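You operate a simulated robot arm through the tools that you are given. There is no shell and no other tool.

You run a simulated robot arm. Do the job below in one go: nothing can be reset, and whatever is moved stays where it is left.

TASK
Stow the orange carton, lock the till and switch lamp and monitor off.
Fine: the carton goes in the cupboard under the till, door shut; the till key goes to the red mark. Set down upright: carton.

The check looks at the end state, three seconds after you hand in, the way a careful person would. Anything else that was tipped, shoved, dropped, spilled or broken makes it a failure.

THE ROBOT
A 7-joint arm with a two-finger parallel gripper on a trunk, on a base that moves. Base frame: it is fixed to the floor where the robot stands at the start and does not move with it; the origin is under the middle of the robot, x ahead of it, y to its left, z up. Units: cm, rad, N and s.
With the tool pointing down near the work surface it reaches from about 10 to 92 cm from the robot's upright axis, wherever it stands. Its first joint turns from -2.897 to 2.897 rad. Places, roughly: book key [130, 230, 120]; card reader [125, 175, 100]; carton [175, 175, 125]; clear key [120, 220, 120]; cupboard under the till [140, 200, 60]; desk door [130, 170, 80]; gears key [130, 220, 120]; lamp switch [220, 180, 110]; monitor [170, 200, 160]; monitor arm [140, 200, 140]; monitor button [140, 190, 140]; pay key [130, 230, 120]; ticket pad [150, 175, 100]; till key [130, 220, 120]; till key in its lock [150, 160, 100]; true key [130, 230, 120]; tube key [130, 220, 120]; wax key [130, 230, 120]. Payload 3.43 kg.
The TCP is the grasp point between the finger pads, 3 cm short of the fingertips. In the tool frame z runs along the fingers and y along their closing line. Largest opening 9.4 cm; finger width 2.8, thickness 1; the body of the gripper, 5 by 9.6 cm, starts 5.5 cm behind the TCP.
Orientation is that of the tool frame in the base frame, as a unit quaternion [x, y, z, w]. With the fingers straight down and closing along the base's y, the tool's x points along the base's -x, its y along +y and its z along -z.

THE INTERFACE
- The arm moves only by the tool nudge_tool. Its argument "increments" is a list of rows, each an object of numbers (a shift or turn left out is 0, a gripper value left out holds the last): "rx", "ry", "rz": the turn, a rotation vector about the tool's x, y, z in degrees; "tx", "ty", "tz": the shift along the tool's x, y, z in mm; "claw": the gripper command, from -1 (fully open) to 1 (shut), values between in proportion. In form: [{"rx": .., "ry": .., "rz": .., "tx": .., "ty": .., "tz": .., "claw": ..}, ...]. A call has 1 to 20 rows; each row shifts and turns the commanded pose from where the row before left it, along the tool's axes as they then stand. Each row takes 0.2 s and may step no farther than 5 cm and 0.15 rad from the row before; otherwise, or with a gripper value out of range, the whole call is refused. A pose out of reach is approached as far as the arm can. The call stops where the force on the tool passes 90 N (or 10 N more than at its start, if that is more) or the arm is blocked; 0.2 s more then pass. The fingers move at their own pace (about 4.5 cm/s each) and stop on an object; they squeeze with about 43 N. The grip force told is the motor's: it shows also when the fingers shut on nothing. Time passes only in rows, and 0.2 s behind the last, so rows that do not move let the fingers close. The reply holds the time, the measured pose of the TCP, the force on the tool along the base axes, the opening and the grip force, in the units named above and with some noise, with the torque about the TCP (base axes, N m) and any sound that the robot's microphone picked up.
- Cameras (640 x 400 px; columns grow to the right, rows downward): "scene" is now at [51.3, 16.52, 149.77]; the picture's right is [-0.37, -0.93, 0.00], its down [-0.72, 0.28, -0.64] and it looks along [0.59, -0.24, -0.77] (base axes); focal length 214 px, centre (320, 200). "wrist" rides on the gripper at [7.6, 1.4, -10.2] in the tool frame; the picture's right is [-0.18, 0.98, 0.00], its down [-0.75, -0.14, -0.64] and it looks along [-0.63, -0.12, 0.77] (tool axes); focal length 243 px, centre (320, 200). There is no depth. A picture from a camera that has moved, and an enlarged one, comes with that camera's place and axes in the base frame and with its lens.
- camera(camera): a new picture of that camera. It takes no simulated time.
- raise_lower(by): slides the trunk up (or, below 0, down) by that many cm; the arm and the scene camera ride with it, the base frame stays. It gives what a move gives, with no picture.
- base_move(legs): drives the robot by 1 to 6 legs, each [ahead, left, turn to the left] in cm, cm and rad, along the robot's own axes; the way and the turn of a leg run together, so that a leg with both is an arc; at most 150 cm and 3.142 rad a leg. The arm and the cameras ride along, it lands a little off, and it stops where it bumps. It gives what a move gives.
- aim_head(pan, tilt): turns the head with the scene camera to pan (to the left, within 1.798 rad either way) and tilt (down, from -0.506 to 1.204), counted from straight ahead of the robot. It gives what a move gives.
- zoom(camera, box): a new picture of the part [left, top, right, bottom] of that camera's present view, enlarged. It takes no simulated time.
- close_job(): hands the job in; it is judged then, once.

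Places have to be worked out from the pictures, the camera data and where the tool is seen. Open the gripper and draw the arm clear of the work before you hand the job in, unless the task says otherwise.

The tools are called as name(argument=value, ...) on one line, values as JSON. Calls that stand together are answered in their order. nudge_tool: Moves the arm, as the interface text tells. Its arguments: {"type":"object","properties":{"increments":{"type":"array","items":{"type":"object","properties":{"rx":{"type":"number"},"ry":{"type":"number"},"rz":{"type":"number"},"tx":{"type":"number"},"ty":{"type":"number"},"tz":{"type":"number"},"claw":{"type":"number"}}}}},"required":["increments"]} The other tools are called the same way: raise_lower (by) moves the trunk up or down; base_move (legs) drives the base; aim_head (pan, tilt) turns the head that bears the scene camera; camera (camera) takes a picture; zoom (camera, box) takes an enlarged picture of a part of a camera's view; close_job () hands the job in.

At the start:

```text
time: 0.0
tcp_pos: [50.85, -19.75, 95.0]
tcp_rot: [0.0, 1.0, 0.0, 0.0]
wrist_force: [0.0, -0.1, -0.3]
moment: [0.02, 0.0, 0.03]
finger_gap: 9.43
finger_force: 0.0
trunk travel left (down, up): [-57.5, 3.5]
robot x, y, heading: [-0.03, -0.13, 0.001]
head pan, tilt (commanded): [-0.379, 0.881]
```

scene: 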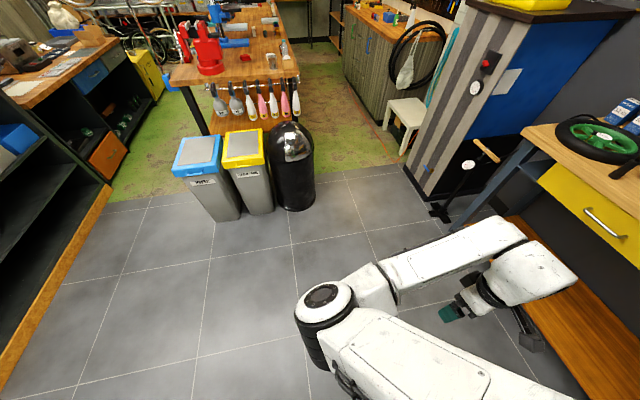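
wrist: 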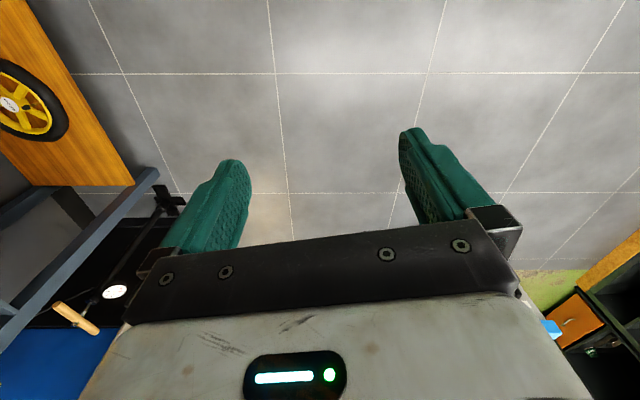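

The start pictures show a workshop; the till area is to the left and ahead, out of the present view. I'll turn the head toward it to look.

aim_head(pan=0.85, tilt=0.3)

camera(camera="scene")

```text
time: 1.4
tcp_pos: [50.79, -19.9, 94.94]
tcp_rot: [0.0, 1.0, 0.0, 0.0]
wrist_force: [-0.2, 1.0, -0.4]
moment: [-0.02, -0.04, 0.01]
finger_gap: 9.38
finger_force: 0.0
trunk travel left (down, up): [-57.5, 3.5]
robot x, y, heading: [0.12, -0.09, -0.0]
head pan, tilt (commanded): [0.85, 0.3]
```

```text
taken
camera scene: at [50.35, 26.35, 154.84], right [0.75, -0.66, 0.0], down [-0.2, -0.22, -0.96], along [0.63, 0.72, -0.3], focal length 214 px, centre (320, 200)
```

scene: 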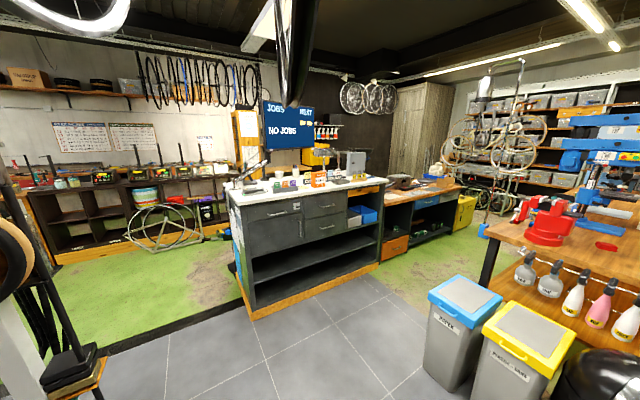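

The desk with the monitor stands in the middle. I'll zoom in on it from here.

zoom(camera="scene", box=[210, 90, 410, 215])

zoom(camera="scene", box=[220, 170, 400, 320])

```text
3.20 times, centred on (310, 152) of scene
camera zoom: at [50.35, 26.35, 154.84], right [0.75, -0.66, 0.0], down [-0.2, -0.22, -0.96], along [0.63, 0.72, -0.3], focal length 686 px, centre (352, 352)
```

zoom: 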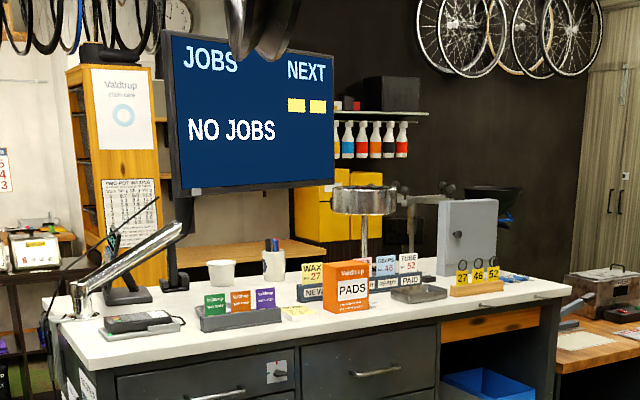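

```text
2.67 times, centred on (310, 245) of scene
camera zoom: at [50.35, 26.35, 154.84], right [0.75, -0.66, 0.0], down [-0.2, -0.22, -0.96], along [0.63, 0.72, -0.3], focal length 572 px, centre (347, 80)
```

zoom: 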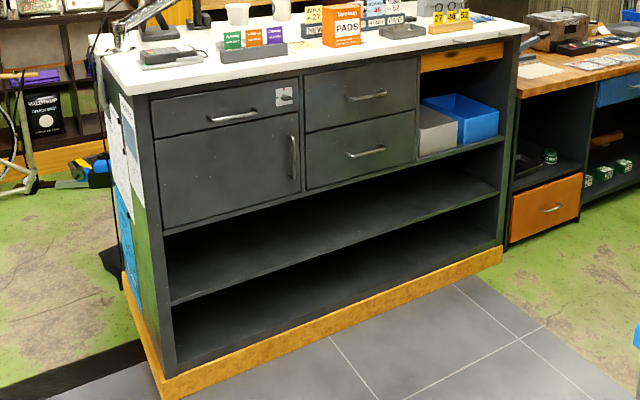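

The desk front runs roughly from (100,180) to (260,152) on the floor, so it faces about −y, turned ~10°. The floor between looks free, so I'll drive to about (120,85) and face the desk.

base_move(legs=[[110, 75, 0], [0, 0, 1.4]])

aim_head(pan=0.0, tilt=0.4)

camera(camera="scene")

```text
time: 6.0
tcp_pos: [122.6, 49.5, 92.81]
tcp_rot: [-0.043, 0.998, 0.027, -0.047]
wrist_force: [-0.9, -2.1, -0.5]
moment: [0.18, -0.03, -0.04]
finger_gap: 9.41
finger_force: 0.1
trunk travel left (down, up): [-57.5, 3.5]
robot x, y, heading: [71.04, 54.26, 0.096]
head pan, tilt (commanded): [0.85, 0.3]
stopped in leg 1: the robot was blocked; the commanded pose is now the measured one
```

```text
time: 7.2
tcp_pos: [122.36, 50.46, 92.68]
tcp_rot: [-0.049, 0.997, 0.03, -0.047]
wrist_force: [-0.8, 0.0, -0.3]
moment: [0.03, -0.01, -0.02]
finger_gap: 9.4
finger_force: 0.1
trunk travel left (down, up): [-57.5, 3.5]
robot x, y, heading: [70.57, 54.55, 0.104]
head pan, tilt (commanded): [0.0, 0.4]
```

```text
taken
camera scene: at [116.32, 66.86, 157.06], right [0.11, -0.99, -0.08], down [-0.35, 0.03, -0.93], along [0.93, 0.13, -0.35], focal length 214 px, centre (320, 200)
```

scene: 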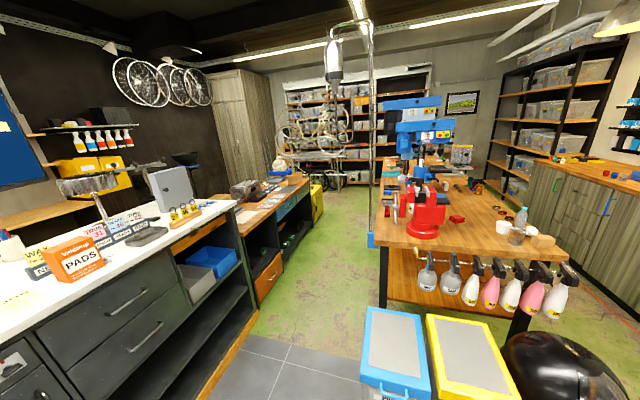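

The drive stopped early at (71,54) and the robot seems slightly tilted, so it bumped something low. I'll look down and around the base to see what is there.

aim_head(pan=0.0, tilt=1.2)

camera(camera="scene")

aim_head(pan=1.5, tilt=0.9)

camera(camera="scene")

camera(camera="wrist")

```text
time: 8.3
tcp_pos: [122.3, 50.12, 92.74]
tcp_rot: [-0.048, 0.997, 0.03, -0.047]
wrist_force: [0.2, -0.4, -0.7]
moment: [-0.01, 0.01, 0.0]
finger_gap: 9.42
finger_force: 0.1
trunk travel left (down, up): [-57.5, 3.5]
robot x, y, heading: [70.6, 54.16, 0.104]
head pan, tilt (commanded): [0.0, 1.201]
```

```text
taken
camera scene: at [113.0, 66.75, 150.7], right [0.1, -0.99, -0.08], down [-0.91, -0.06, -0.4], along [0.39, 0.11, -0.91], focal length 214 px, centre (320, 200)
```

scene: 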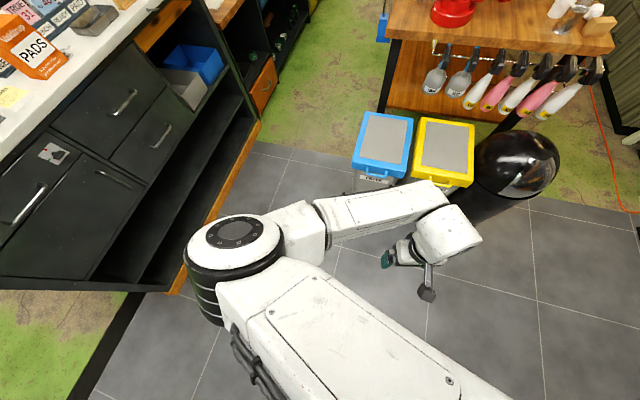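

```text
time: 9.9
tcp_pos: [122.52, 50.14, 92.8]
tcp_rot: [-0.046, 0.997, 0.031, -0.047]
wrist_force: [-0.5, 1.1, 0.3]
moment: [0.01, -0.02, 0.01]
finger_gap: 9.38
finger_force: 0.1
trunk travel left (down, up): [-57.5, 3.5]
robot x, y, heading: [70.85, 54.3, 0.1]
head pan, tilt (commanded): [1.499, 0.901]
```

```text
taken
camera scene: at [107.16, 73.53, 153.04], right [1.0, 0.03, 0.04], down [0.05, -0.73, -0.68], along [0.01, 0.68, -0.73], focal length 214 px, centre (320, 200)
```

scene: 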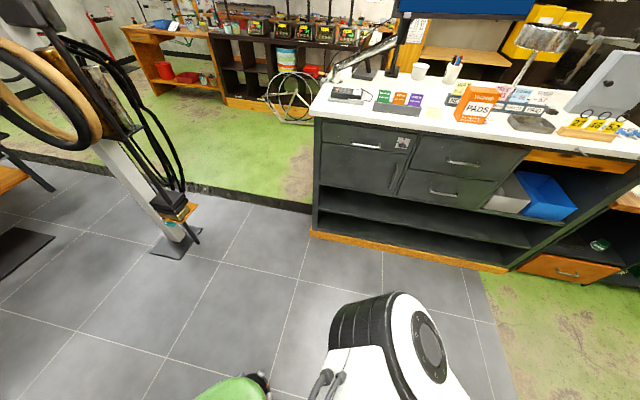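

```text
taken
camera wrist: at [115.81, 50.14, 103.92], right [0.09, 0.99, 0.05], down [0.82, -0.1, 0.56], along [0.56, -0.01, -0.83], focal length 243 px, centre (320, 200)
```

wrist: 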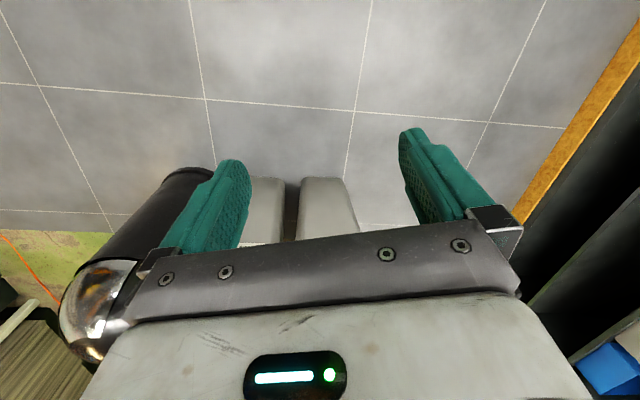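

A green object sits low just left of the robot, about (65,75): probably what was bumped. I'll look at it more directly.

aim_head(pan=1.79, tilt=1.2)

camera(camera="scene")

```text
time: 10.7
tcp_pos: [122.61, 50.07, 92.67]
tcp_rot: [-0.046, 0.997, 0.032, -0.046]
wrist_force: [-0.5, 0.8, 0.4]
moment: [-0.02, 0.0, -0.03]
finger_gap: 9.41
finger_force: 0.0
trunk travel left (down, up): [-57.5, 3.5]
robot x, y, heading: [70.57, 54.16, 0.101]
head pan, tilt (commanded): [1.791, 1.201]
```

```text
taken
camera scene: at [105.7, 71.44, 150.85], right [0.95, 0.31, 0.06], down [0.31, -0.85, -0.42], along [-0.08, 0.42, -0.9], focal length 214 px, centre (320, 200)
```

scene: 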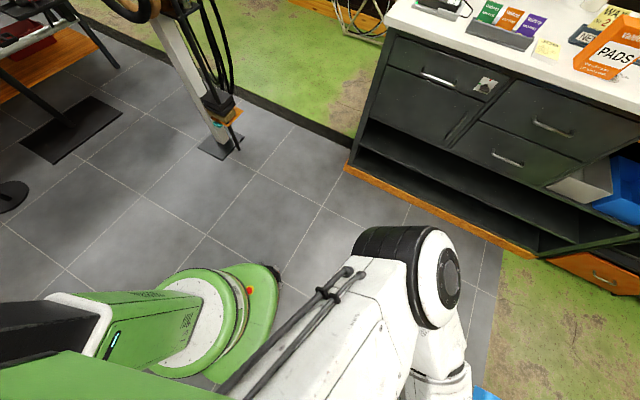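

The green parts are the robot's own base, so the bump may be overhead: an earlier view showed something dark hanging close to the camera. I'll look up and around.

aim_head(pan=0.8, tilt=-0.4)

camera(camera="scene")

aim_head(pan=-0.6, tilt=-0.3)

camera(camera="scene")

```text
time: 12.3
tcp_pos: [122.51, 50.06, 92.86]
tcp_rot: [-0.047, 0.997, 0.03, -0.046]
wrist_force: [-0.2, 0.0, -0.3]
moment: [-0.01, 0.0, 0.0]
finger_gap: 9.42
finger_force: 0.2
trunk travel left (down, up): [-57.5, 3.5]
robot x, y, heading: [70.9, 53.9, 0.106]
head pan, tilt (commanded): [0.799, -0.4]
```

```text
taken
camera scene: at [111.56, 70.72, 164.36], right [0.78, -0.62, -0.02], down [0.27, 0.38, -0.88], along [0.56, 0.69, 0.47], focal length 214 px, centre (320, 200)
```

scene: 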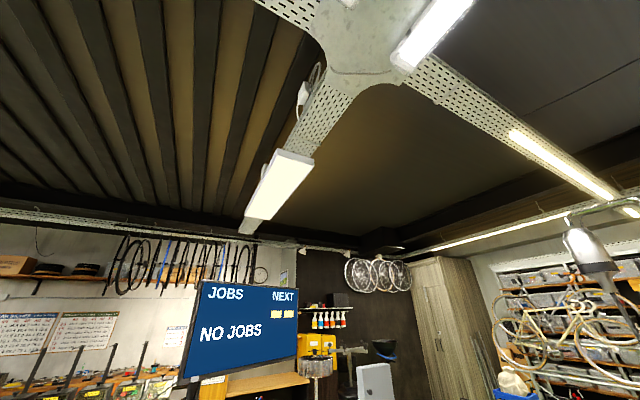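

```text
time: 13.9
tcp_pos: [122.6, 49.94, 92.83]
tcp_rot: [-0.046, 0.997, 0.032, -0.047]
wrist_force: [0.7, -0.1, 0.6]
moment: [0.02, -0.02, 0.0]
finger_gap: 9.41
finger_force: 0.0
trunk travel left (down, up): [-57.5, 3.5]
robot x, y, heading: [70.92, 54.12, 0.102]
head pan, tilt (commanded): [-0.6, -0.3]
```

```text
taken
camera scene: at [113.97, 61.26, 162.95], right [-0.48, -0.87, -0.09], down [0.29, -0.06, -0.95], along [0.83, -0.48, 0.29], focal length 214 px, centre (320, 200)
```

scene: 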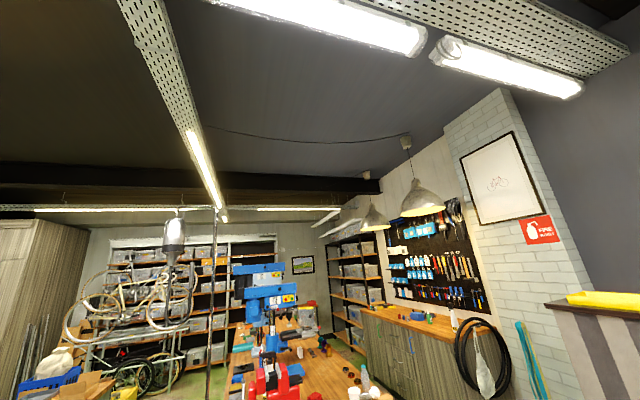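

Nothing hangs ahead now; whatever it is must be to the left or behind. I'll look left at level height.

aim_head(pan=1.79, tilt=0.0)

camera(camera="scene")

aim_head(pan=1.79, tilt=0.7)

camera(camera="scene")

```text
time: 16.1
tcp_pos: [122.63, 50.01, 92.9]
tcp_rot: [-0.046, 0.997, 0.031, -0.048]
wrist_force: [-0.5, -0.5, -0.5]
moment: [-0.01, -0.04, 0.01]
finger_gap: 9.38
finger_force: 0.1
trunk travel left (down, up): [-57.5, 3.5]
robot x, y, heading: [70.76, 54.05, 0.104]
head pan, tilt (commanded): [1.791, 0.0]
```

```text
taken
camera scene: at [104.37, 73.69, 161.09], right [0.95, 0.31, 0.06], down [0.04, 0.08, -1.0], along [-0.31, 0.95, 0.07], focal length 214 px, centre (320, 200)
```

scene: 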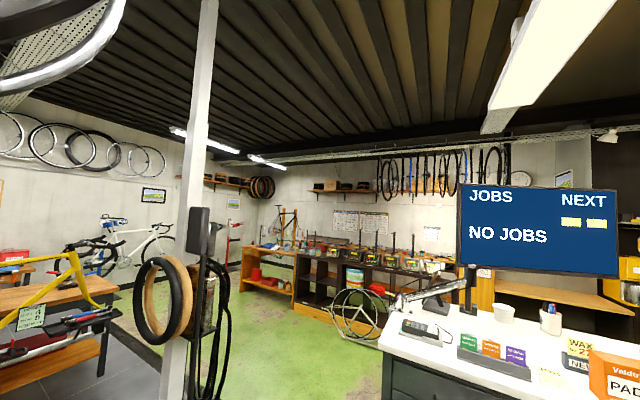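

```text
time: 17.1
tcp_pos: [122.56, 50.0, 92.74]
tcp_rot: [-0.046, 0.997, 0.032, -0.048]
wrist_force: [-0.3, 0.3, 1.0]
moment: [0.01, 0.0, 0.01]
finger_gap: 9.4
finger_force: 0.0
trunk travel left (down, up): [-57.5, 3.5]
robot x, y, heading: [71.02, 54.63, 0.1]
head pan, tilt (commanded): [1.791, 0.7]
```

```text
taken
camera scene: at [104.78, 73.69, 154.72], right [0.95, 0.31, 0.06], down [0.23, -0.55, -0.8], along [-0.22, 0.78, -0.59], focal length 214 px, centre (320, 200)
```

scene: 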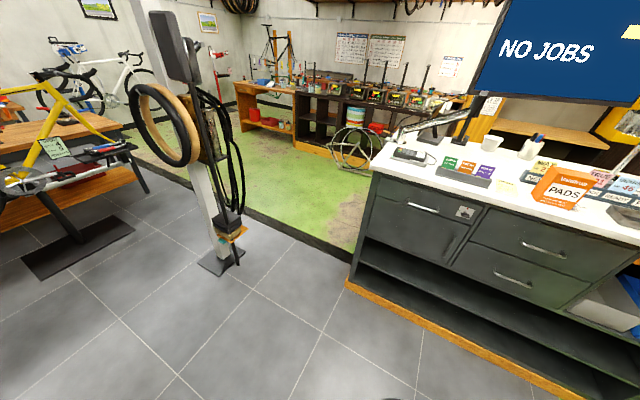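

From comparing both views, a bike hung overhead (fork tip at z≈160, near the robot's column) is the likely obstacle. I'll back out along the way I came and look again.

base_move(legs=[[-34, -21, 0]])

aim_head(pan=0.85, tilt=-0.3)

camera(camera="scene")

aim_head(pan=1.6, tilt=-0.3)

camera(camera="scene")

```text
time: 17.9
tcp_pos: [125.85, 61.63, 89.97]
tcp_rot: [-0.192, 0.979, -0.033, -0.063]
wrist_force: [0.0, -2.1, -0.8]
moment: [0.18, 0.0, 0.0]
finger_gap: 9.42
finger_force: 0.1
trunk travel left (down, up): [-57.5, 3.5]
robot x, y, heading: [70.58, 53.57, 0.098]
head pan, tilt (commanded): [1.791, 0.7]
stopped in leg 1: the robot was blocked; the commanded pose is now the measured one
```

```text
time: 19.1
tcp_pos: [125.92, 61.53, 89.95]
tcp_rot: [-0.19, 0.979, -0.03, -0.061]
wrist_force: [0.4, -0.2, -0.1]
moment: [0.0, -0.01, 0.04]
finger_gap: 9.41
finger_force: 0.0
trunk travel left (down, up): [-57.5, 3.5]
robot x, y, heading: [71.12, 53.47, 0.091]
head pan, tilt (commanded): [0.85, -0.3]
```

```text
taken
camera scene: at [111.93, 70.81, 163.71], right [0.81, -0.59, -0.02], down [0.21, 0.31, -0.93], along [0.55, 0.75, 0.37], focal length 214 px, centre (320, 200)
```

scene: 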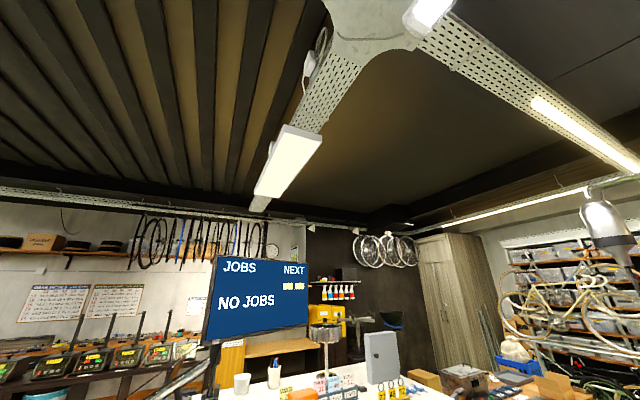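

```text
time: 20.2
tcp_pos: [126.09, 61.37, 90.15]
tcp_rot: [-0.188, 0.98, -0.03, -0.06]
wrist_force: [-0.3, -0.5, -0.6]
moment: [0.03, -0.03, 0.03]
finger_gap: 9.39
finger_force: 0.0
trunk travel left (down, up): [-57.5, 3.5]
robot x, y, heading: [70.82, 53.94, 0.093]
head pan, tilt (commanded): [1.6, -0.3]
```

```text
taken
camera scene: at [106.41, 72.19, 163.65], right [0.99, 0.12, 0.05], down [0.0, 0.37, -0.93], along [-0.13, 0.92, 0.37], focal length 214 px, centre (320, 200)
```

scene: 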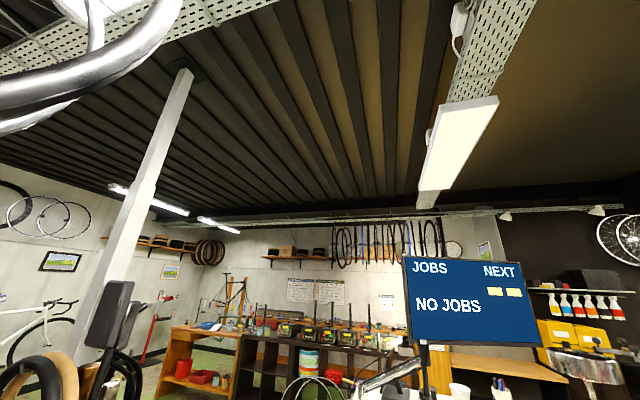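

The base didn't back out, and the arm was deflected: the robot seems caught on something overhead on its left/rear. I'll look up-left as far as the head goes, and check the wrist view.

aim_head(pan=1.797, tilt=-0.5)

camera(camera="scene")

camera(camera="wrist")

aim_head(pan=-1.797, tilt=0.0)

camera(camera="scene")

aim_head(pan=-1.797, tilt=1.1)

camera(camera="scene")

```text
time: 21.0
tcp_pos: [125.99, 61.31, 90.1]
tcp_rot: [-0.188, 0.98, -0.029, -0.062]
wrist_force: [-0.2, 0.7, -0.1]
moment: [0.0, 0.02, -0.02]
finger_gap: 9.41
finger_force: 0.0
trunk travel left (down, up): [-57.5, 3.5]
robot x, y, heading: [71.1, 53.91, 0.09]
head pan, tilt (commanded): [1.798, -0.499]
```

```text
taken
camera scene: at [105.22, 70.63, 164.95], right [0.95, 0.31, 0.06], down [-0.12, 0.52, -0.84], along [-0.29, 0.79, 0.53], focal length 214 px, centre (320, 200)
```

scene: 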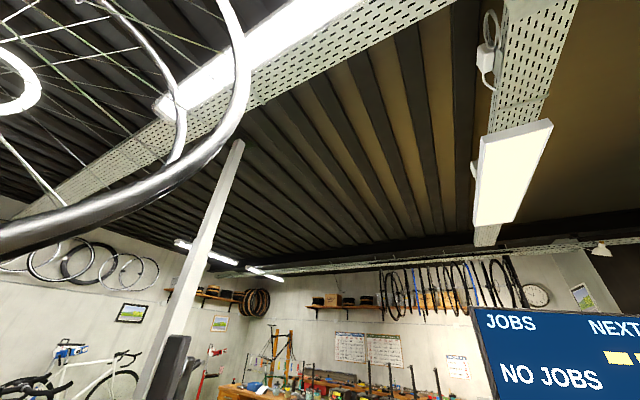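

```text
taken
camera wrist: at [119.57, 60.64, 101.41], right [-0.2, 0.98, -0.06], down [0.82, 0.2, 0.54], along [0.54, 0.06, -0.84], focal length 243 px, centre (320, 200)
```

wrist: 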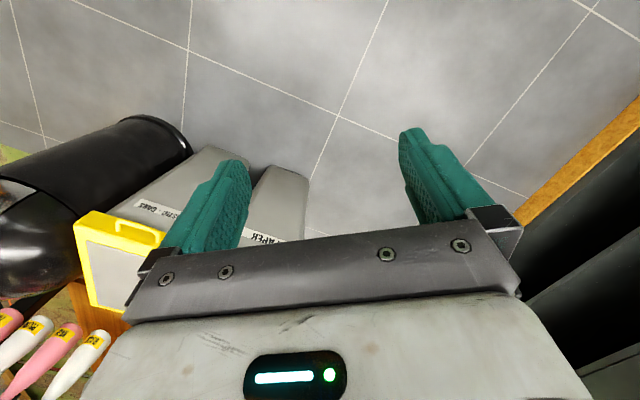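

```text
time: 24.0
tcp_pos: [126.15, 61.24, 90.12]
tcp_rot: [-0.189, 0.98, -0.029, -0.059]
wrist_force: [0.2, 0.3, -0.3]
moment: [0.03, 0.0, 0.0]
finger_gap: 9.39
finger_force: 0.0
trunk travel left (down, up): [-57.5, 3.5]
robot x, y, heading: [71.27, 53.69, 0.089]
head pan, tilt (commanded): [-1.798, 0.0]
```

```text
taken
camera scene: at [106.28, 55.62, 159.83], right [-0.99, 0.14, -0.03], down [0.04, 0.08, -1.0], along [-0.14, -0.99, -0.08], focal length 214 px, centre (320, 200)
```

scene: 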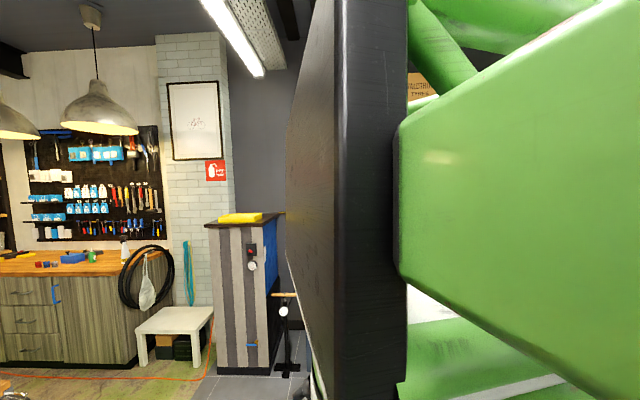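

```text
time: 25.3
tcp_pos: [125.99, 61.23, 90.24]
tcp_rot: [-0.188, 0.98, -0.029, -0.061]
wrist_force: [0.8, 0.8, 0.1]
moment: [0.02, -0.04, -0.03]
finger_gap: 9.41
finger_force: 0.0
trunk travel left (down, up): [-57.5, 3.5]
robot x, y, heading: [71.1, 53.82, 0.087]
head pan, tilt (commanded): [-1.798, 1.1]
```

```text
taken
camera scene: at [107.0, 58.97, 150.72], right [-0.99, 0.14, -0.03], down [0.14, 0.92, -0.38], along [-0.03, -0.38, -0.93], focal length 214 px, centre (320, 200)
```

scene: 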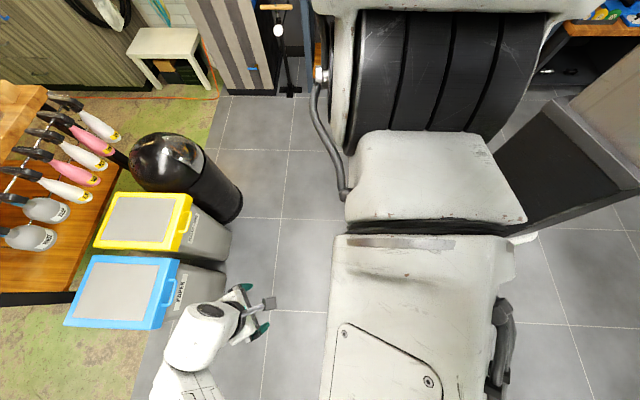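

Now it's clear: the robot has a tall green upper structure, and a bike wheel hangs from the ceiling at about (50,85,175) – it is wedged there. Lowering the trunk should free it; the gripper has clear floor beneath (bins are beyond x≈160).

raise_lower(by=-12)

aim_head(pan=1.797, tilt=-0.5)

camera(camera="scene")

```text
time: 25.6
tcp_pos: [127.38, 63.62, 88.34]
tcp_rot: [-0.24, 0.965, -0.079, -0.066]
wrist_force: [0.1, -0.8, -0.9]
moment: [0.09, 0.01, -0.03]
finger_gap: 9.4
finger_force: 0.0
trunk travel left (down, up): [-56.7, 4.3]
robot x, y, heading: [71.0, 53.91, 0.096]
head pan, tilt (commanded): [-1.798, 1.1]
stopped: the arm was blocked; the commanded pose is now the measured one
```

```text
time: 28.6
tcp_pos: [127.68, 63.57, 88.43]
tcp_rot: [-0.238, 0.966, -0.076, -0.067]
wrist_force: [0.6, -0.3, 0.7]
moment: [0.03, 0.02, -0.01]
finger_gap: 9.42
finger_force: 0.1
trunk travel left (down, up): [-56.7, 4.3]
robot x, y, heading: [70.94, 53.68, 0.086]
head pan, tilt (commanded): [1.798, -0.499]
```

```text
taken
camera scene: at [105.33, 70.49, 164.99], right [0.95, 0.31, 0.06], down [-0.12, 0.52, -0.84], along [-0.29, 0.79, 0.53], focal length 214 px, centre (320, 200)
```

scene: 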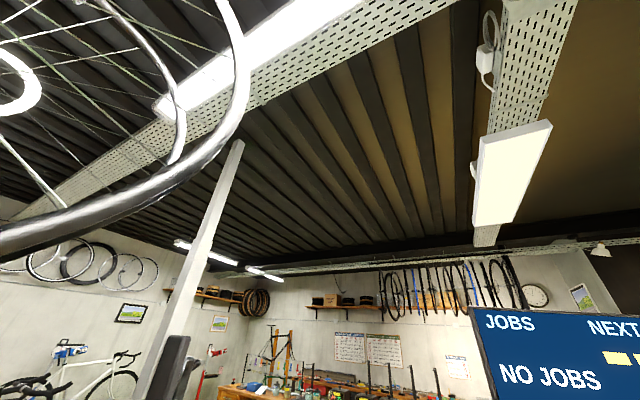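

The trunk barely moved. The contact seems to be the robot's tall structure touching the hung wheel on its left side, so moving sideways to the right should free it; I'll try a short sideways leg.

base_move(legs=[[0, -12, 0]])

camera(camera="scene")

```text
time: 29.4
tcp_pos: [130.43, 63.33, 85.39]
tcp_rot: [-0.294, 0.926, -0.198, -0.129]
wrist_force: [0.4, 1.1, 0.4]
moment: [-0.03, -0.02, 0.04]
finger_gap: 9.41
finger_force: 0.0
trunk travel left (down, up): [-56.7, 4.3]
robot x, y, heading: [70.99, 52.59, 0.093]
head pan, tilt (commanded): [1.798, -0.499]
stopped in leg 1: the robot was blocked; the commanded pose is now the measured one
```

```text
taken
camera scene: at [105.74, 70.88, 164.57], right [0.95, 0.31, 0.05], down [-0.12, 0.52, -0.85], along [-0.29, 0.8, 0.53], focal length 214 px, centre (320, 200)
```

scene: 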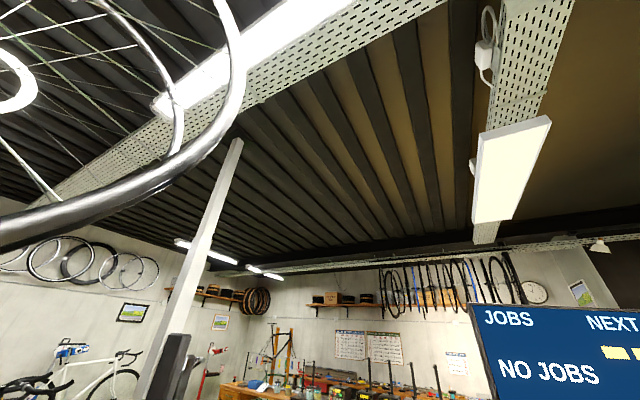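

It shifted about 1 cm, but the arm got twisted again – something presses on the arm itself. I'll look down along the arm.

aim_head(pan=-0.3, tilt=1.2)

camera(camera="scene")

aim_head(pan=-1.2, tilt=0.8)

camera(camera="scene")

camera(camera="wrist")

```text
time: 31.4
tcp_pos: [130.55, 63.24, 85.55]
tcp_rot: [-0.291, 0.928, -0.193, -0.13]
wrist_force: [-0.6, -0.7, -0.1]
moment: [-0.02, 0.01, -0.02]
finger_gap: 9.4
finger_force: 0.1
trunk travel left (down, up): [-56.7, 4.3]
robot x, y, heading: [70.93, 52.74, 0.084]
head pan, tilt (commanded): [-0.3, 1.201]
```

```text
taken
camera scene: at [113.85, 64.2, 150.38], right [-0.21, -0.97, -0.08], down [-0.9, 0.22, -0.38], along [0.39, -0.01, -0.92], focal length 214 px, centre (320, 200)
```

scene: 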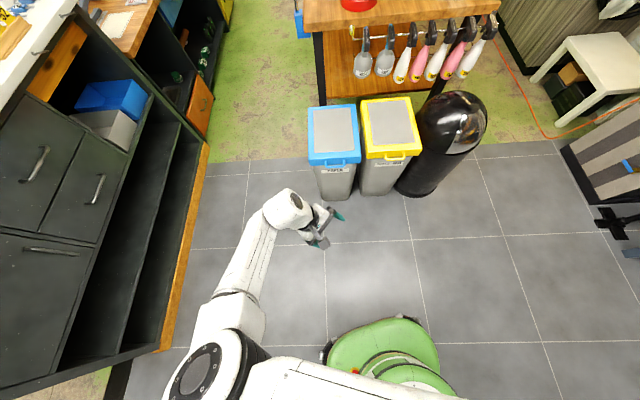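

```text
time: 32.6
tcp_pos: [130.52, 63.21, 85.53]
tcp_rot: [-0.291, 0.928, -0.195, -0.128]
wrist_force: [0.3, 0.7, -0.4]
moment: [-0.01, 0.02, 0.03]
finger_gap: 9.42
finger_force: 0.1
trunk travel left (down, up): [-56.7, 4.3]
robot x, y, heading: [71.16, 52.56, 0.091]
head pan, tilt (commanded): [-1.201, 0.799]
```

```text
taken
camera scene: at [111.87, 57.95, 152.64], right [-0.9, -0.44, -0.06], down [-0.29, 0.69, -0.66], along [0.33, -0.57, -0.75], focal length 214 px, centre (320, 200)
```

scene: 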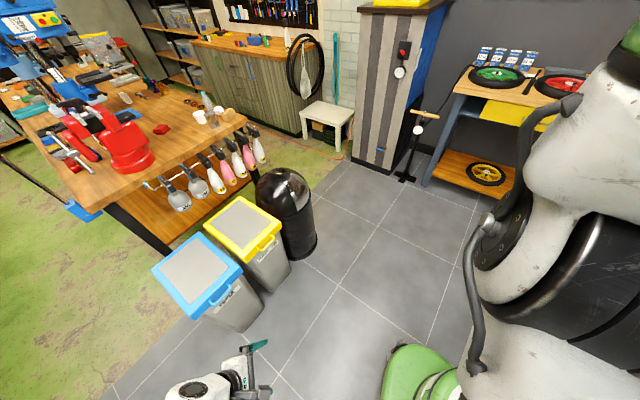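

```text
taken
camera wrist: at [124.96, 64.93, 97.1], right [-0.43, 0.83, -0.35], down [0.77, 0.54, 0.35], along [0.48, -0.11, -0.87], focal length 243 px, centre (320, 200)
```

wrist: 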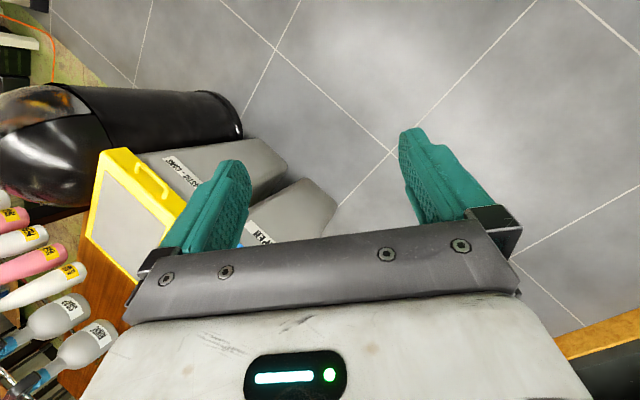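

The arm's elbow has been pushed back relative to before. I'll look at the elbow and the space directly to the left of the robot again.

aim_head(pan=0.9, tilt=1.2)

camera(camera="scene")

aim_head(pan=1.797, tilt=1.2)

camera(camera="scene")

aim_head(pan=1.797, tilt=0.2)

camera(camera="scene")

aim_head(pan=-1.797, tilt=-0.5)

camera(camera="scene")

```text
time: 34.6
tcp_pos: [130.61, 63.2, 85.51]
tcp_rot: [-0.291, 0.928, -0.194, -0.128]
wrist_force: [1.0, 0.1, 0.2]
moment: [0.0, -0.01, 0.0]
finger_gap: 9.38
finger_force: 0.0
trunk travel left (down, up): [-56.7, 4.3]
robot x, y, heading: [71.34, 53.1, 0.087]
head pan, tilt (commanded): [0.901, 1.201]
```

```text
taken
camera scene: at [111.49, 70.0, 150.73], right [0.83, -0.55, -0.01], down [-0.5, -0.75, -0.43], along [0.23, 0.37, -0.9], focal length 214 px, centre (320, 200)
```

scene: 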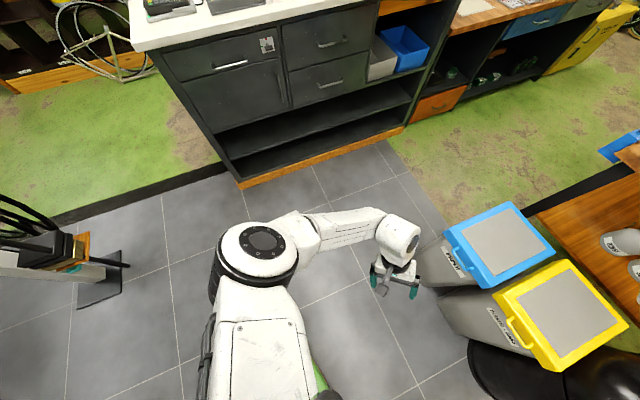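

```text
time: 35.8
tcp_pos: [130.66, 63.2, 85.55]
tcp_rot: [-0.291, 0.928, -0.194, -0.129]
wrist_force: [0.2, 0.6, 0.7]
moment: [-0.01, -0.04, -0.03]
finger_gap: 9.4
finger_force: 0.1
trunk travel left (down, up): [-56.7, 4.3]
robot x, y, heading: [70.98, 52.75, 0.082]
head pan, tilt (commanded): [1.798, 1.201]
```

```text
taken
camera scene: at [106.7, 70.65, 150.62], right [0.95, 0.31, 0.05], down [0.3, -0.86, -0.42], along [-0.08, 0.41, -0.91], focal length 214 px, centre (320, 200)
```

scene: 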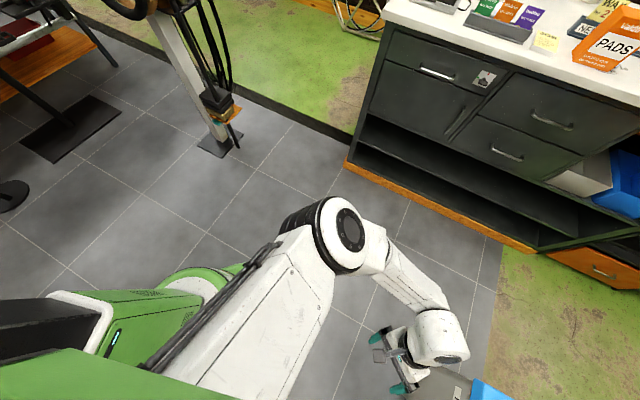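

```text
time: 37.0
tcp_pos: [130.62, 63.18, 85.49]
tcp_rot: [-0.29, 0.928, -0.194, -0.13]
wrist_force: [0.4, 0.3, 0.4]
moment: [0.01, 0.02, 0.04]
finger_gap: 9.39
finger_force: 0.1
trunk travel left (down, up): [-56.7, 4.3]
robot x, y, heading: [70.82, 52.98, 0.086]
head pan, tilt (commanded): [1.798, 0.201]
```

```text
taken
camera scene: at [105.28, 73.59, 158.94], right [0.95, 0.31, 0.05], down [0.09, -0.12, -0.99], along [-0.3, 0.94, -0.14], focal length 214 px, centre (320, 200)
```

scene: 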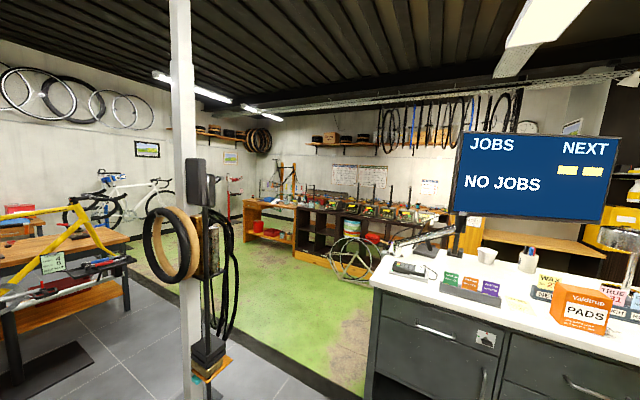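

```text
time: 40.0
tcp_pos: [130.71, 63.21, 85.44]
tcp_rot: [-0.291, 0.928, -0.194, -0.129]
wrist_force: [0.1, -0.1, -0.2]
moment: [-0.01, 0.0, 0.01]
finger_gap: 9.39
finger_force: 0.3
trunk travel left (down, up): [-56.7, 4.3]
robot x, y, heading: [71.07, 53.11, 0.089]
head pan, tilt (commanded): [-1.798, -0.499]
```

```text
taken
camera scene: at [107.07, 57.68, 163.73], right [-0.99, 0.14, -0.02], down [-0.04, -0.41, -0.91], along [-0.14, -0.9, 0.41], focal length 214 px, centre (320, 200)
```

scene: 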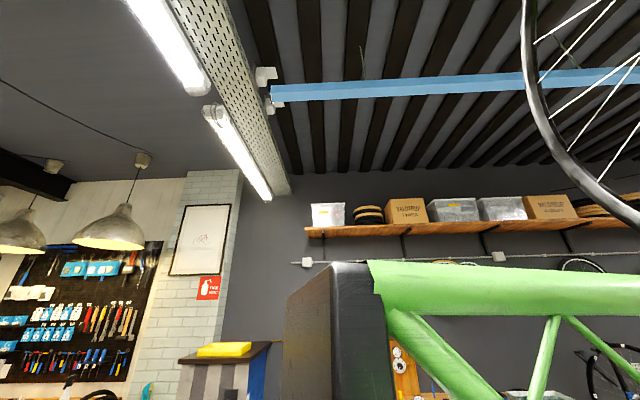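

The last view shows the top of the robot's column and green truss at z≈158, with a hung bike wheel just above/behind it. I'll try lowering the trunk again now that the contact has changed.

raise_lower(by=-10)

camera(camera="scene")

```text
time: 40.4
tcp_pos: [132.7, 61.05, 85.36]
tcp_rot: [-0.281, 0.904, -0.272, -0.171]
wrist_force: [0.3, 0.9, 0.1]
moment: [-0.04, 0.01, -0.01]
finger_gap: 9.39
finger_force: 0.1
trunk travel left (down, up): [-56.6, 4.4]
robot x, y, heading: [71.02, 53.0, 0.09]
head pan, tilt (commanded): [-1.798, -0.499]
stopped: the arm was blocked; the commanded pose is now the measured one
```

```text
taken
camera scene: at [107.16, 57.71, 163.67], right [-0.99, 0.14, -0.02], down [-0.04, -0.41, -0.91], along [-0.14, -0.9, 0.41], focal length 214 px, centre (320, 200)
```

scene: 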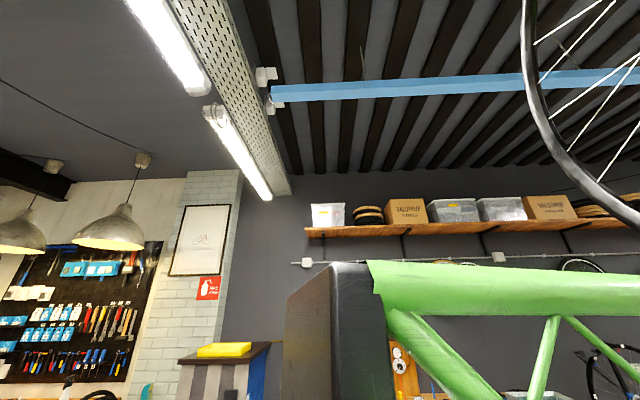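

The arm keeps drifting each time because the robot is tilted; wrist forces are near zero. I'll zoom in on the structure and the wheel to understand what is wedged.

zoom(camera="scene", box=[400, 0, 640, 400])

aim_head(pan=-1.797, tilt=0.4)

camera(camera="scene")

```text
1.00 times, centred on (520, 200) of scene (not enlarged: the box is as wide or as high as the picture)
camera zoom: at [107.16, 57.71, 163.67], right [-0.99, 0.14, -0.02], down [-0.04, -0.41, -0.91], along [-0.14, -0.9, 0.41], focal length 214 px, centre (120, 200)
```

zoom: 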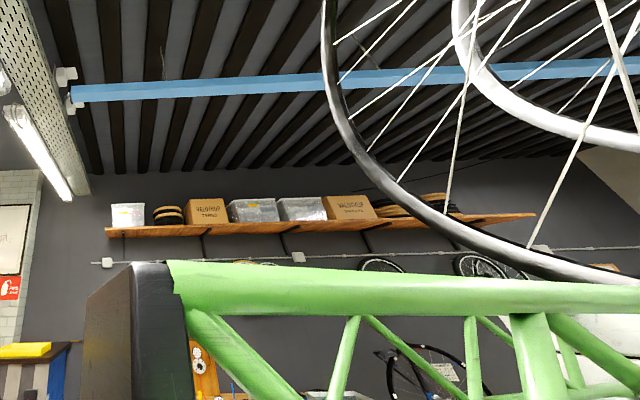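

```text
time: 41.6
tcp_pos: [132.55, 61.25, 85.5]
tcp_rot: [-0.28, 0.906, -0.268, -0.169]
wrist_force: [1.3, 0.6, -0.2]
moment: [0.01, -0.03, 0.02]
finger_gap: 9.39
finger_force: 0.1
trunk travel left (down, up): [-56.6, 4.4]
robot x, y, heading: [71.27, 53.03, 0.085]
head pan, tilt (commanded): [-1.798, 0.4]
```

```text
taken
camera scene: at [107.07, 55.71, 155.83], right [-0.99, 0.14, -0.02], down [0.09, 0.45, -0.89], along [-0.12, -0.88, -0.46], focal length 214 px, centre (320, 200)
```

scene: 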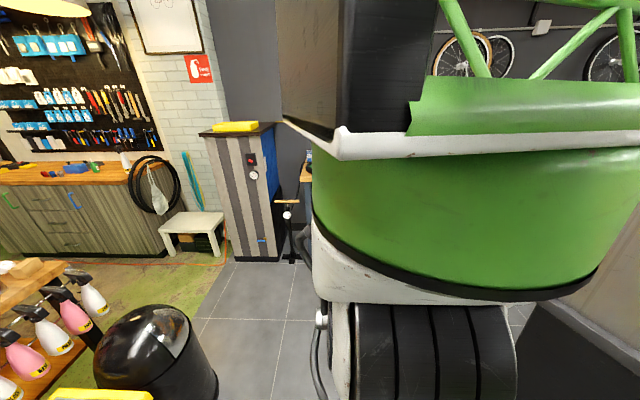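

The zoom can be centred at the picture's edge and shows beyond the normal view. I'll use that to look backward on both sides at the top of the robot.

zoom(camera="scene", box=[630, 0, 640, 400])

aim_head(pan=1.797, tilt=-0.1)

zoom(camera="scene", box=[0, 0, 10, 400])

aim_head(pan=-1.797, tilt=-0.2)

zoom(camera="scene", box=[630, 0, 640, 400])

```text
1.00 times, centred on (635, 200) of scene (not enlarged: the box is as wide or as high as the picture)
camera zoom: at [107.07, 55.71, 155.83], right [-0.99, 0.14, -0.02], down [0.09, 0.45, -0.89], along [-0.12, -0.88, -0.46], focal length 214 px, centre (5, 200)
```

zoom: 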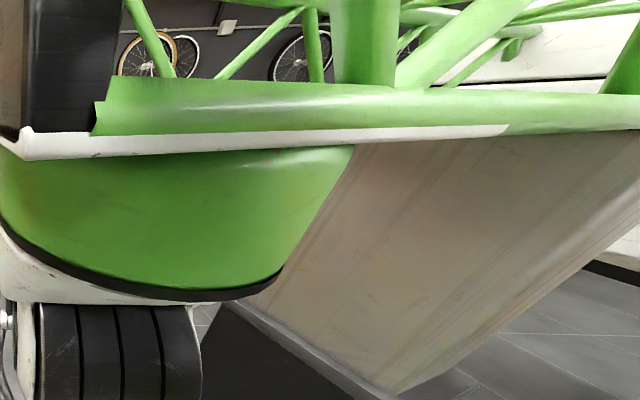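

```text
time: 44.6
tcp_pos: [132.71, 61.02, 85.4]
tcp_rot: [-0.28, 0.906, -0.268, -0.17]
wrist_force: [-0.1, 0.5, 0.0]
moment: [0.0, 0.02, -0.04]
finger_gap: 9.42
finger_force: 0.0
trunk travel left (down, up): [-56.6, 4.4]
robot x, y, heading: [71.35, 52.56, 0.084]
head pan, tilt (commanded): [1.798, -0.099]
```

```text
1.00 times, centred on (5, 200) of scene (not enlarged: the box is as wide or as high as the picture)
camera zoom: at [105.63, 72.7, 161.58], right [0.95, 0.3, 0.05], down [0.0, 0.17, -0.99], along [-0.31, 0.94, 0.16], focal length 214 px, centre (635, 200)
```

zoom: 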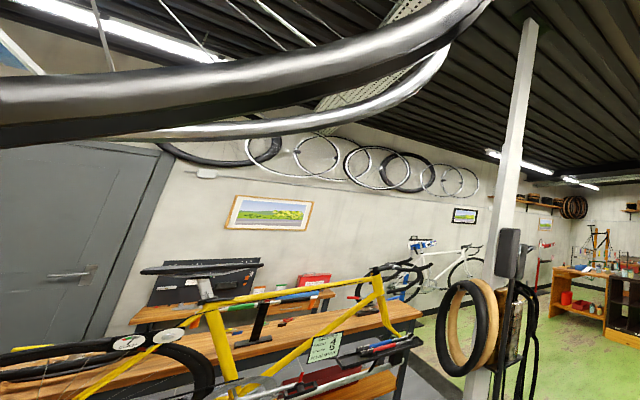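

```text
time: 47.6
tcp_pos: [132.6, 60.99, 85.44]
tcp_rot: [-0.279, 0.906, -0.269, -0.171]
wrist_force: [0.1, -1.1, 0.0]
moment: [-0.01, 0.02, -0.03]
finger_gap: 9.42
finger_force: 0.0
trunk travel left (down, up): [-56.6, 4.4]
robot x, y, heading: [70.87, 52.79, 0.081]
head pan, tilt (commanded): [-1.798, -0.201]
```

```text
1.00 times, centred on (635, 200) of scene (not enlarged: the box is as wide or as high as the picture)
camera zoom: at [107.1, 56.11, 161.3], right [-0.99, 0.15, -0.02], down [0.0, -0.13, -0.99], along [-0.15, -0.98, 0.12], focal length 214 px, centre (5, 200)
```

zoom: 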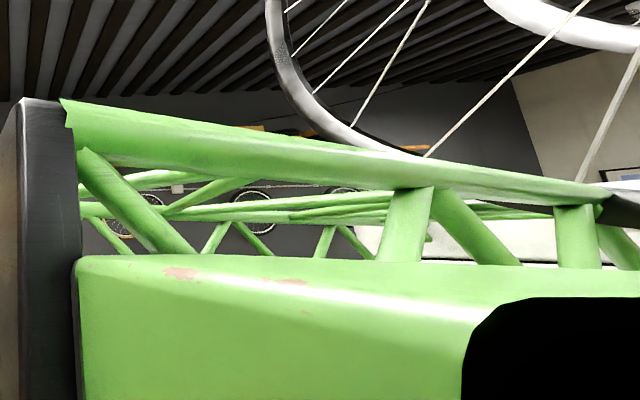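

Now I understand: the arm hangs under a green boom (top z≈165), and a hung bike wheel (bottom z≈159 at about (68,57)) presses on the boom's left top tube, tipping the robot to the right. The base must go right; I'll repeat the sideways move.

base_move(legs=[[0, -20, 0]])

base_move(legs=[[0, -20, 0]])

zoom(camera="scene", box=[630, 0, 640, 400])

```text
time: 48.3
tcp_pos: [136.49, 56.13, 86.59]
tcp_rot: [-0.186, 0.862, -0.404, -0.244]
wrist_force: [0.2, 0.3, 0.7]
moment: [-0.04, 0.03, 0.07]
finger_gap: 9.41
finger_force: 0.2
trunk travel left (down, up): [-56.6, 4.4]
robot x, y, heading: [71.46, 52.04, 0.08]
head pan, tilt (commanded): [-1.798, -0.201]
stopped in leg 1: the robot was blocked; the commanded pose is now the measured one
```

```text
time: 49.0
tcp_pos: [139.01, 51.57, 89.43]
tcp_rot: [-0.055, 0.803, -0.516, -0.293]
wrist_force: [0.1, 1.2, 0.0]
moment: [-0.02, -0.01, -0.01]
finger_gap: 9.39
finger_force: 0.0
trunk travel left (down, up): [-56.6, 4.4]
robot x, y, heading: [71.03, 51.04, 0.085]
head pan, tilt (commanded): [-1.798, -0.201]
stopped in leg 1: the robot was blocked; the commanded pose is now the measured one
```

```text
1.00 times, centred on (635, 200) of scene (not enlarged: the box is as wide or as high as the picture)
camera zoom: at [107.92, 56.58, 160.76], right [-0.99, 0.14, -0.02], down [0.0, -0.14, -0.99], along [-0.15, -0.98, 0.14], focal length 214 px, centre (5, 200)
```

zoom: 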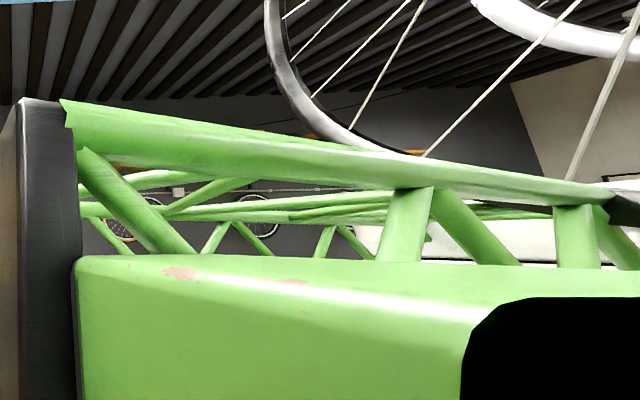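

Each attempt shifts the base about 1 cm right, while the arm's pose drifts. Before continuing I'll test whether the arm itself follows a small nudge (turning the fingers back down).

nudge_tool(increments=[{"rx": 0}, {"rx": -8}, {"rx": -8}])

```text
time: 49.4
tcp_pos: [139.63, 49.44, 91.22]
tcp_rot: [0.009, 0.764, -0.568, -0.305]
wrist_force: [0.2, 0.5, -0.3]
moment: [-0.02, 0.0, 0.06]
finger_gap: 9.39
finger_force: 0.0
trunk travel left (down, up): [-56.6, 4.4]
robot x, y, heading: [70.92, 50.97, 0.083]
head pan, tilt (commanded): [-1.798, -0.201]
stopped in row 1: the arm was blocked; the commanded pose is now the measured one
```

Confirmed: with the robot tilted, even a null row makes the arm deviate and trips the "blocked" check. The tilt must go, so I'll keep driving right, with a longer leg (floor there is clear).

base_move(legs=[[0, -45, 0]])

base_move(legs=[[0, -45, 0]])

```text
time: 50.1
tcp_pos: [140.32, 45.71, 90.92]
tcp_rot: [0.104, 0.734, -0.612, -0.275]
wrist_force: [-0.7, 0.2, 0.7]
moment: [0.04, -0.03, 0.04]
finger_gap: 9.39
finger_force: 0.1
trunk travel left (down, up): [-56.6, 4.4]
robot x, y, heading: [70.64, 50.12, 0.085]
head pan, tilt (commanded): [-1.798, -0.201]
stopped in leg 1: the robot was blocked; the commanded pose is now the measured one
```

```text
time: 50.8
tcp_pos: [139.17, 51.14, 90.41]
tcp_rot: [0.084, 0.743, -0.617, -0.244]
wrist_force: [-0.8, -1.1, -0.6]
moment: [-0.03, 0.02, -0.07]
finger_gap: 9.39
finger_force: 0.0
trunk travel left (down, up): [-56.6, 4.4]
robot x, y, heading: [70.23, 49.54, 0.085]
head pan, tilt (commanded): [-1.798, -0.201]
stopped in leg 1: the robot was blocked; the commanded pose is now the measured one
```

The base is now at y≈49.5 and still creeping right. I'll continue and then check the tilt.

base_move(legs=[[0, -45, 0]])

base_move(legs=[[0, -45, 0]])

base_move(legs=[[0, -45, 0]])

zoom(camera="scene", box=[630, 0, 640, 400])

camera(camera="wrist")

```text
time: 53.6
tcp_pos: [146.0, 6.97, 87.81]
tcp_rot: [0.09, 0.729, -0.628, -0.256]
wrist_force: [0.2, 0.3, 0.2]
moment: [0.0, -0.02, -0.02]
finger_gap: 9.4
finger_force: 0.0
trunk travel left (down, up): [-56.6, 4.4]
robot x, y, heading: [74.2, 4.13, 0.085]
head pan, tilt (commanded): [-1.798, -0.201]
```

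```text
time: 56.2
tcp_pos: [149.64, -36.49, 87.82]
tcp_rot: [0.09, 0.73, -0.627, -0.255]
wrist_force: [0.7, 1.3, 0.8]
moment: [0.0, 0.0, 0.0]
finger_gap: 9.39
finger_force: 0.0
trunk travel left (down, up): [-56.6, 4.4]
robot x, y, heading: [77.86, -39.63, 0.082]
head pan, tilt (commanded): [-1.798, -0.201]
```

```text
time: 58.9
tcp_pos: [153.39, -80.83, 87.76]
tcp_rot: [0.093, 0.73, -0.625, -0.259]
wrist_force: [0.7, 0.8, -0.2]
moment: [0.03, 0.0, -0.02]
finger_gap: 9.39
finger_force: 0.0
trunk travel left (down, up): [-56.6, 4.4]
robot x, y, heading: [81.69, -83.41, 0.074]
head pan, tilt (commanded): [-1.798, -0.201]
stopped in leg 1: the robot was blocked; the commanded pose is now the measured one
```

```text
1.00 times, centred on (635, 200) of scene (not enlarged: the box is as wide or as high as the picture)
camera zoom: at [123.02, -68.83, 158.51], right [-0.99, 0.15, 0.0], down [-0.03, -0.2, -0.98], along [-0.15, -0.97, 0.2], focal length 214 px, centre (5, 200)
```

zoom: 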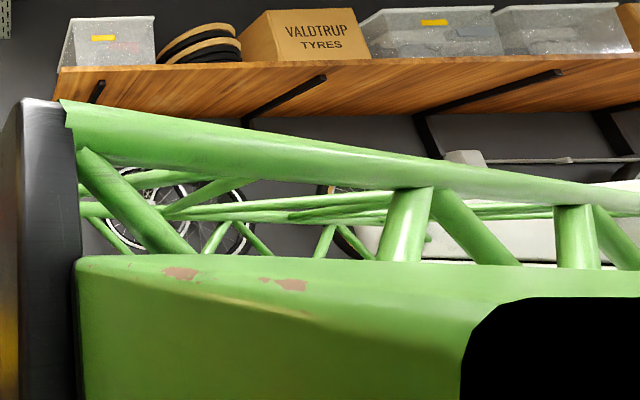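

```text
taken
camera wrist: at [151.68, -68.35, 89.48], right [-0.03, 0.11, -0.99], down [0.98, 0.18, -0.01], along [0.18, -0.98, -0.12], focal length 243 px, centre (320, 200)
```

wrist: 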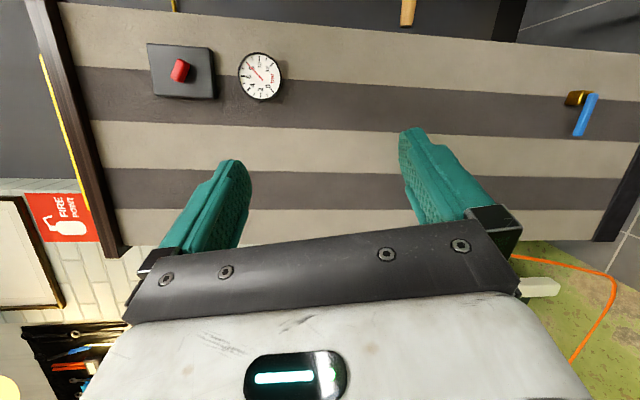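

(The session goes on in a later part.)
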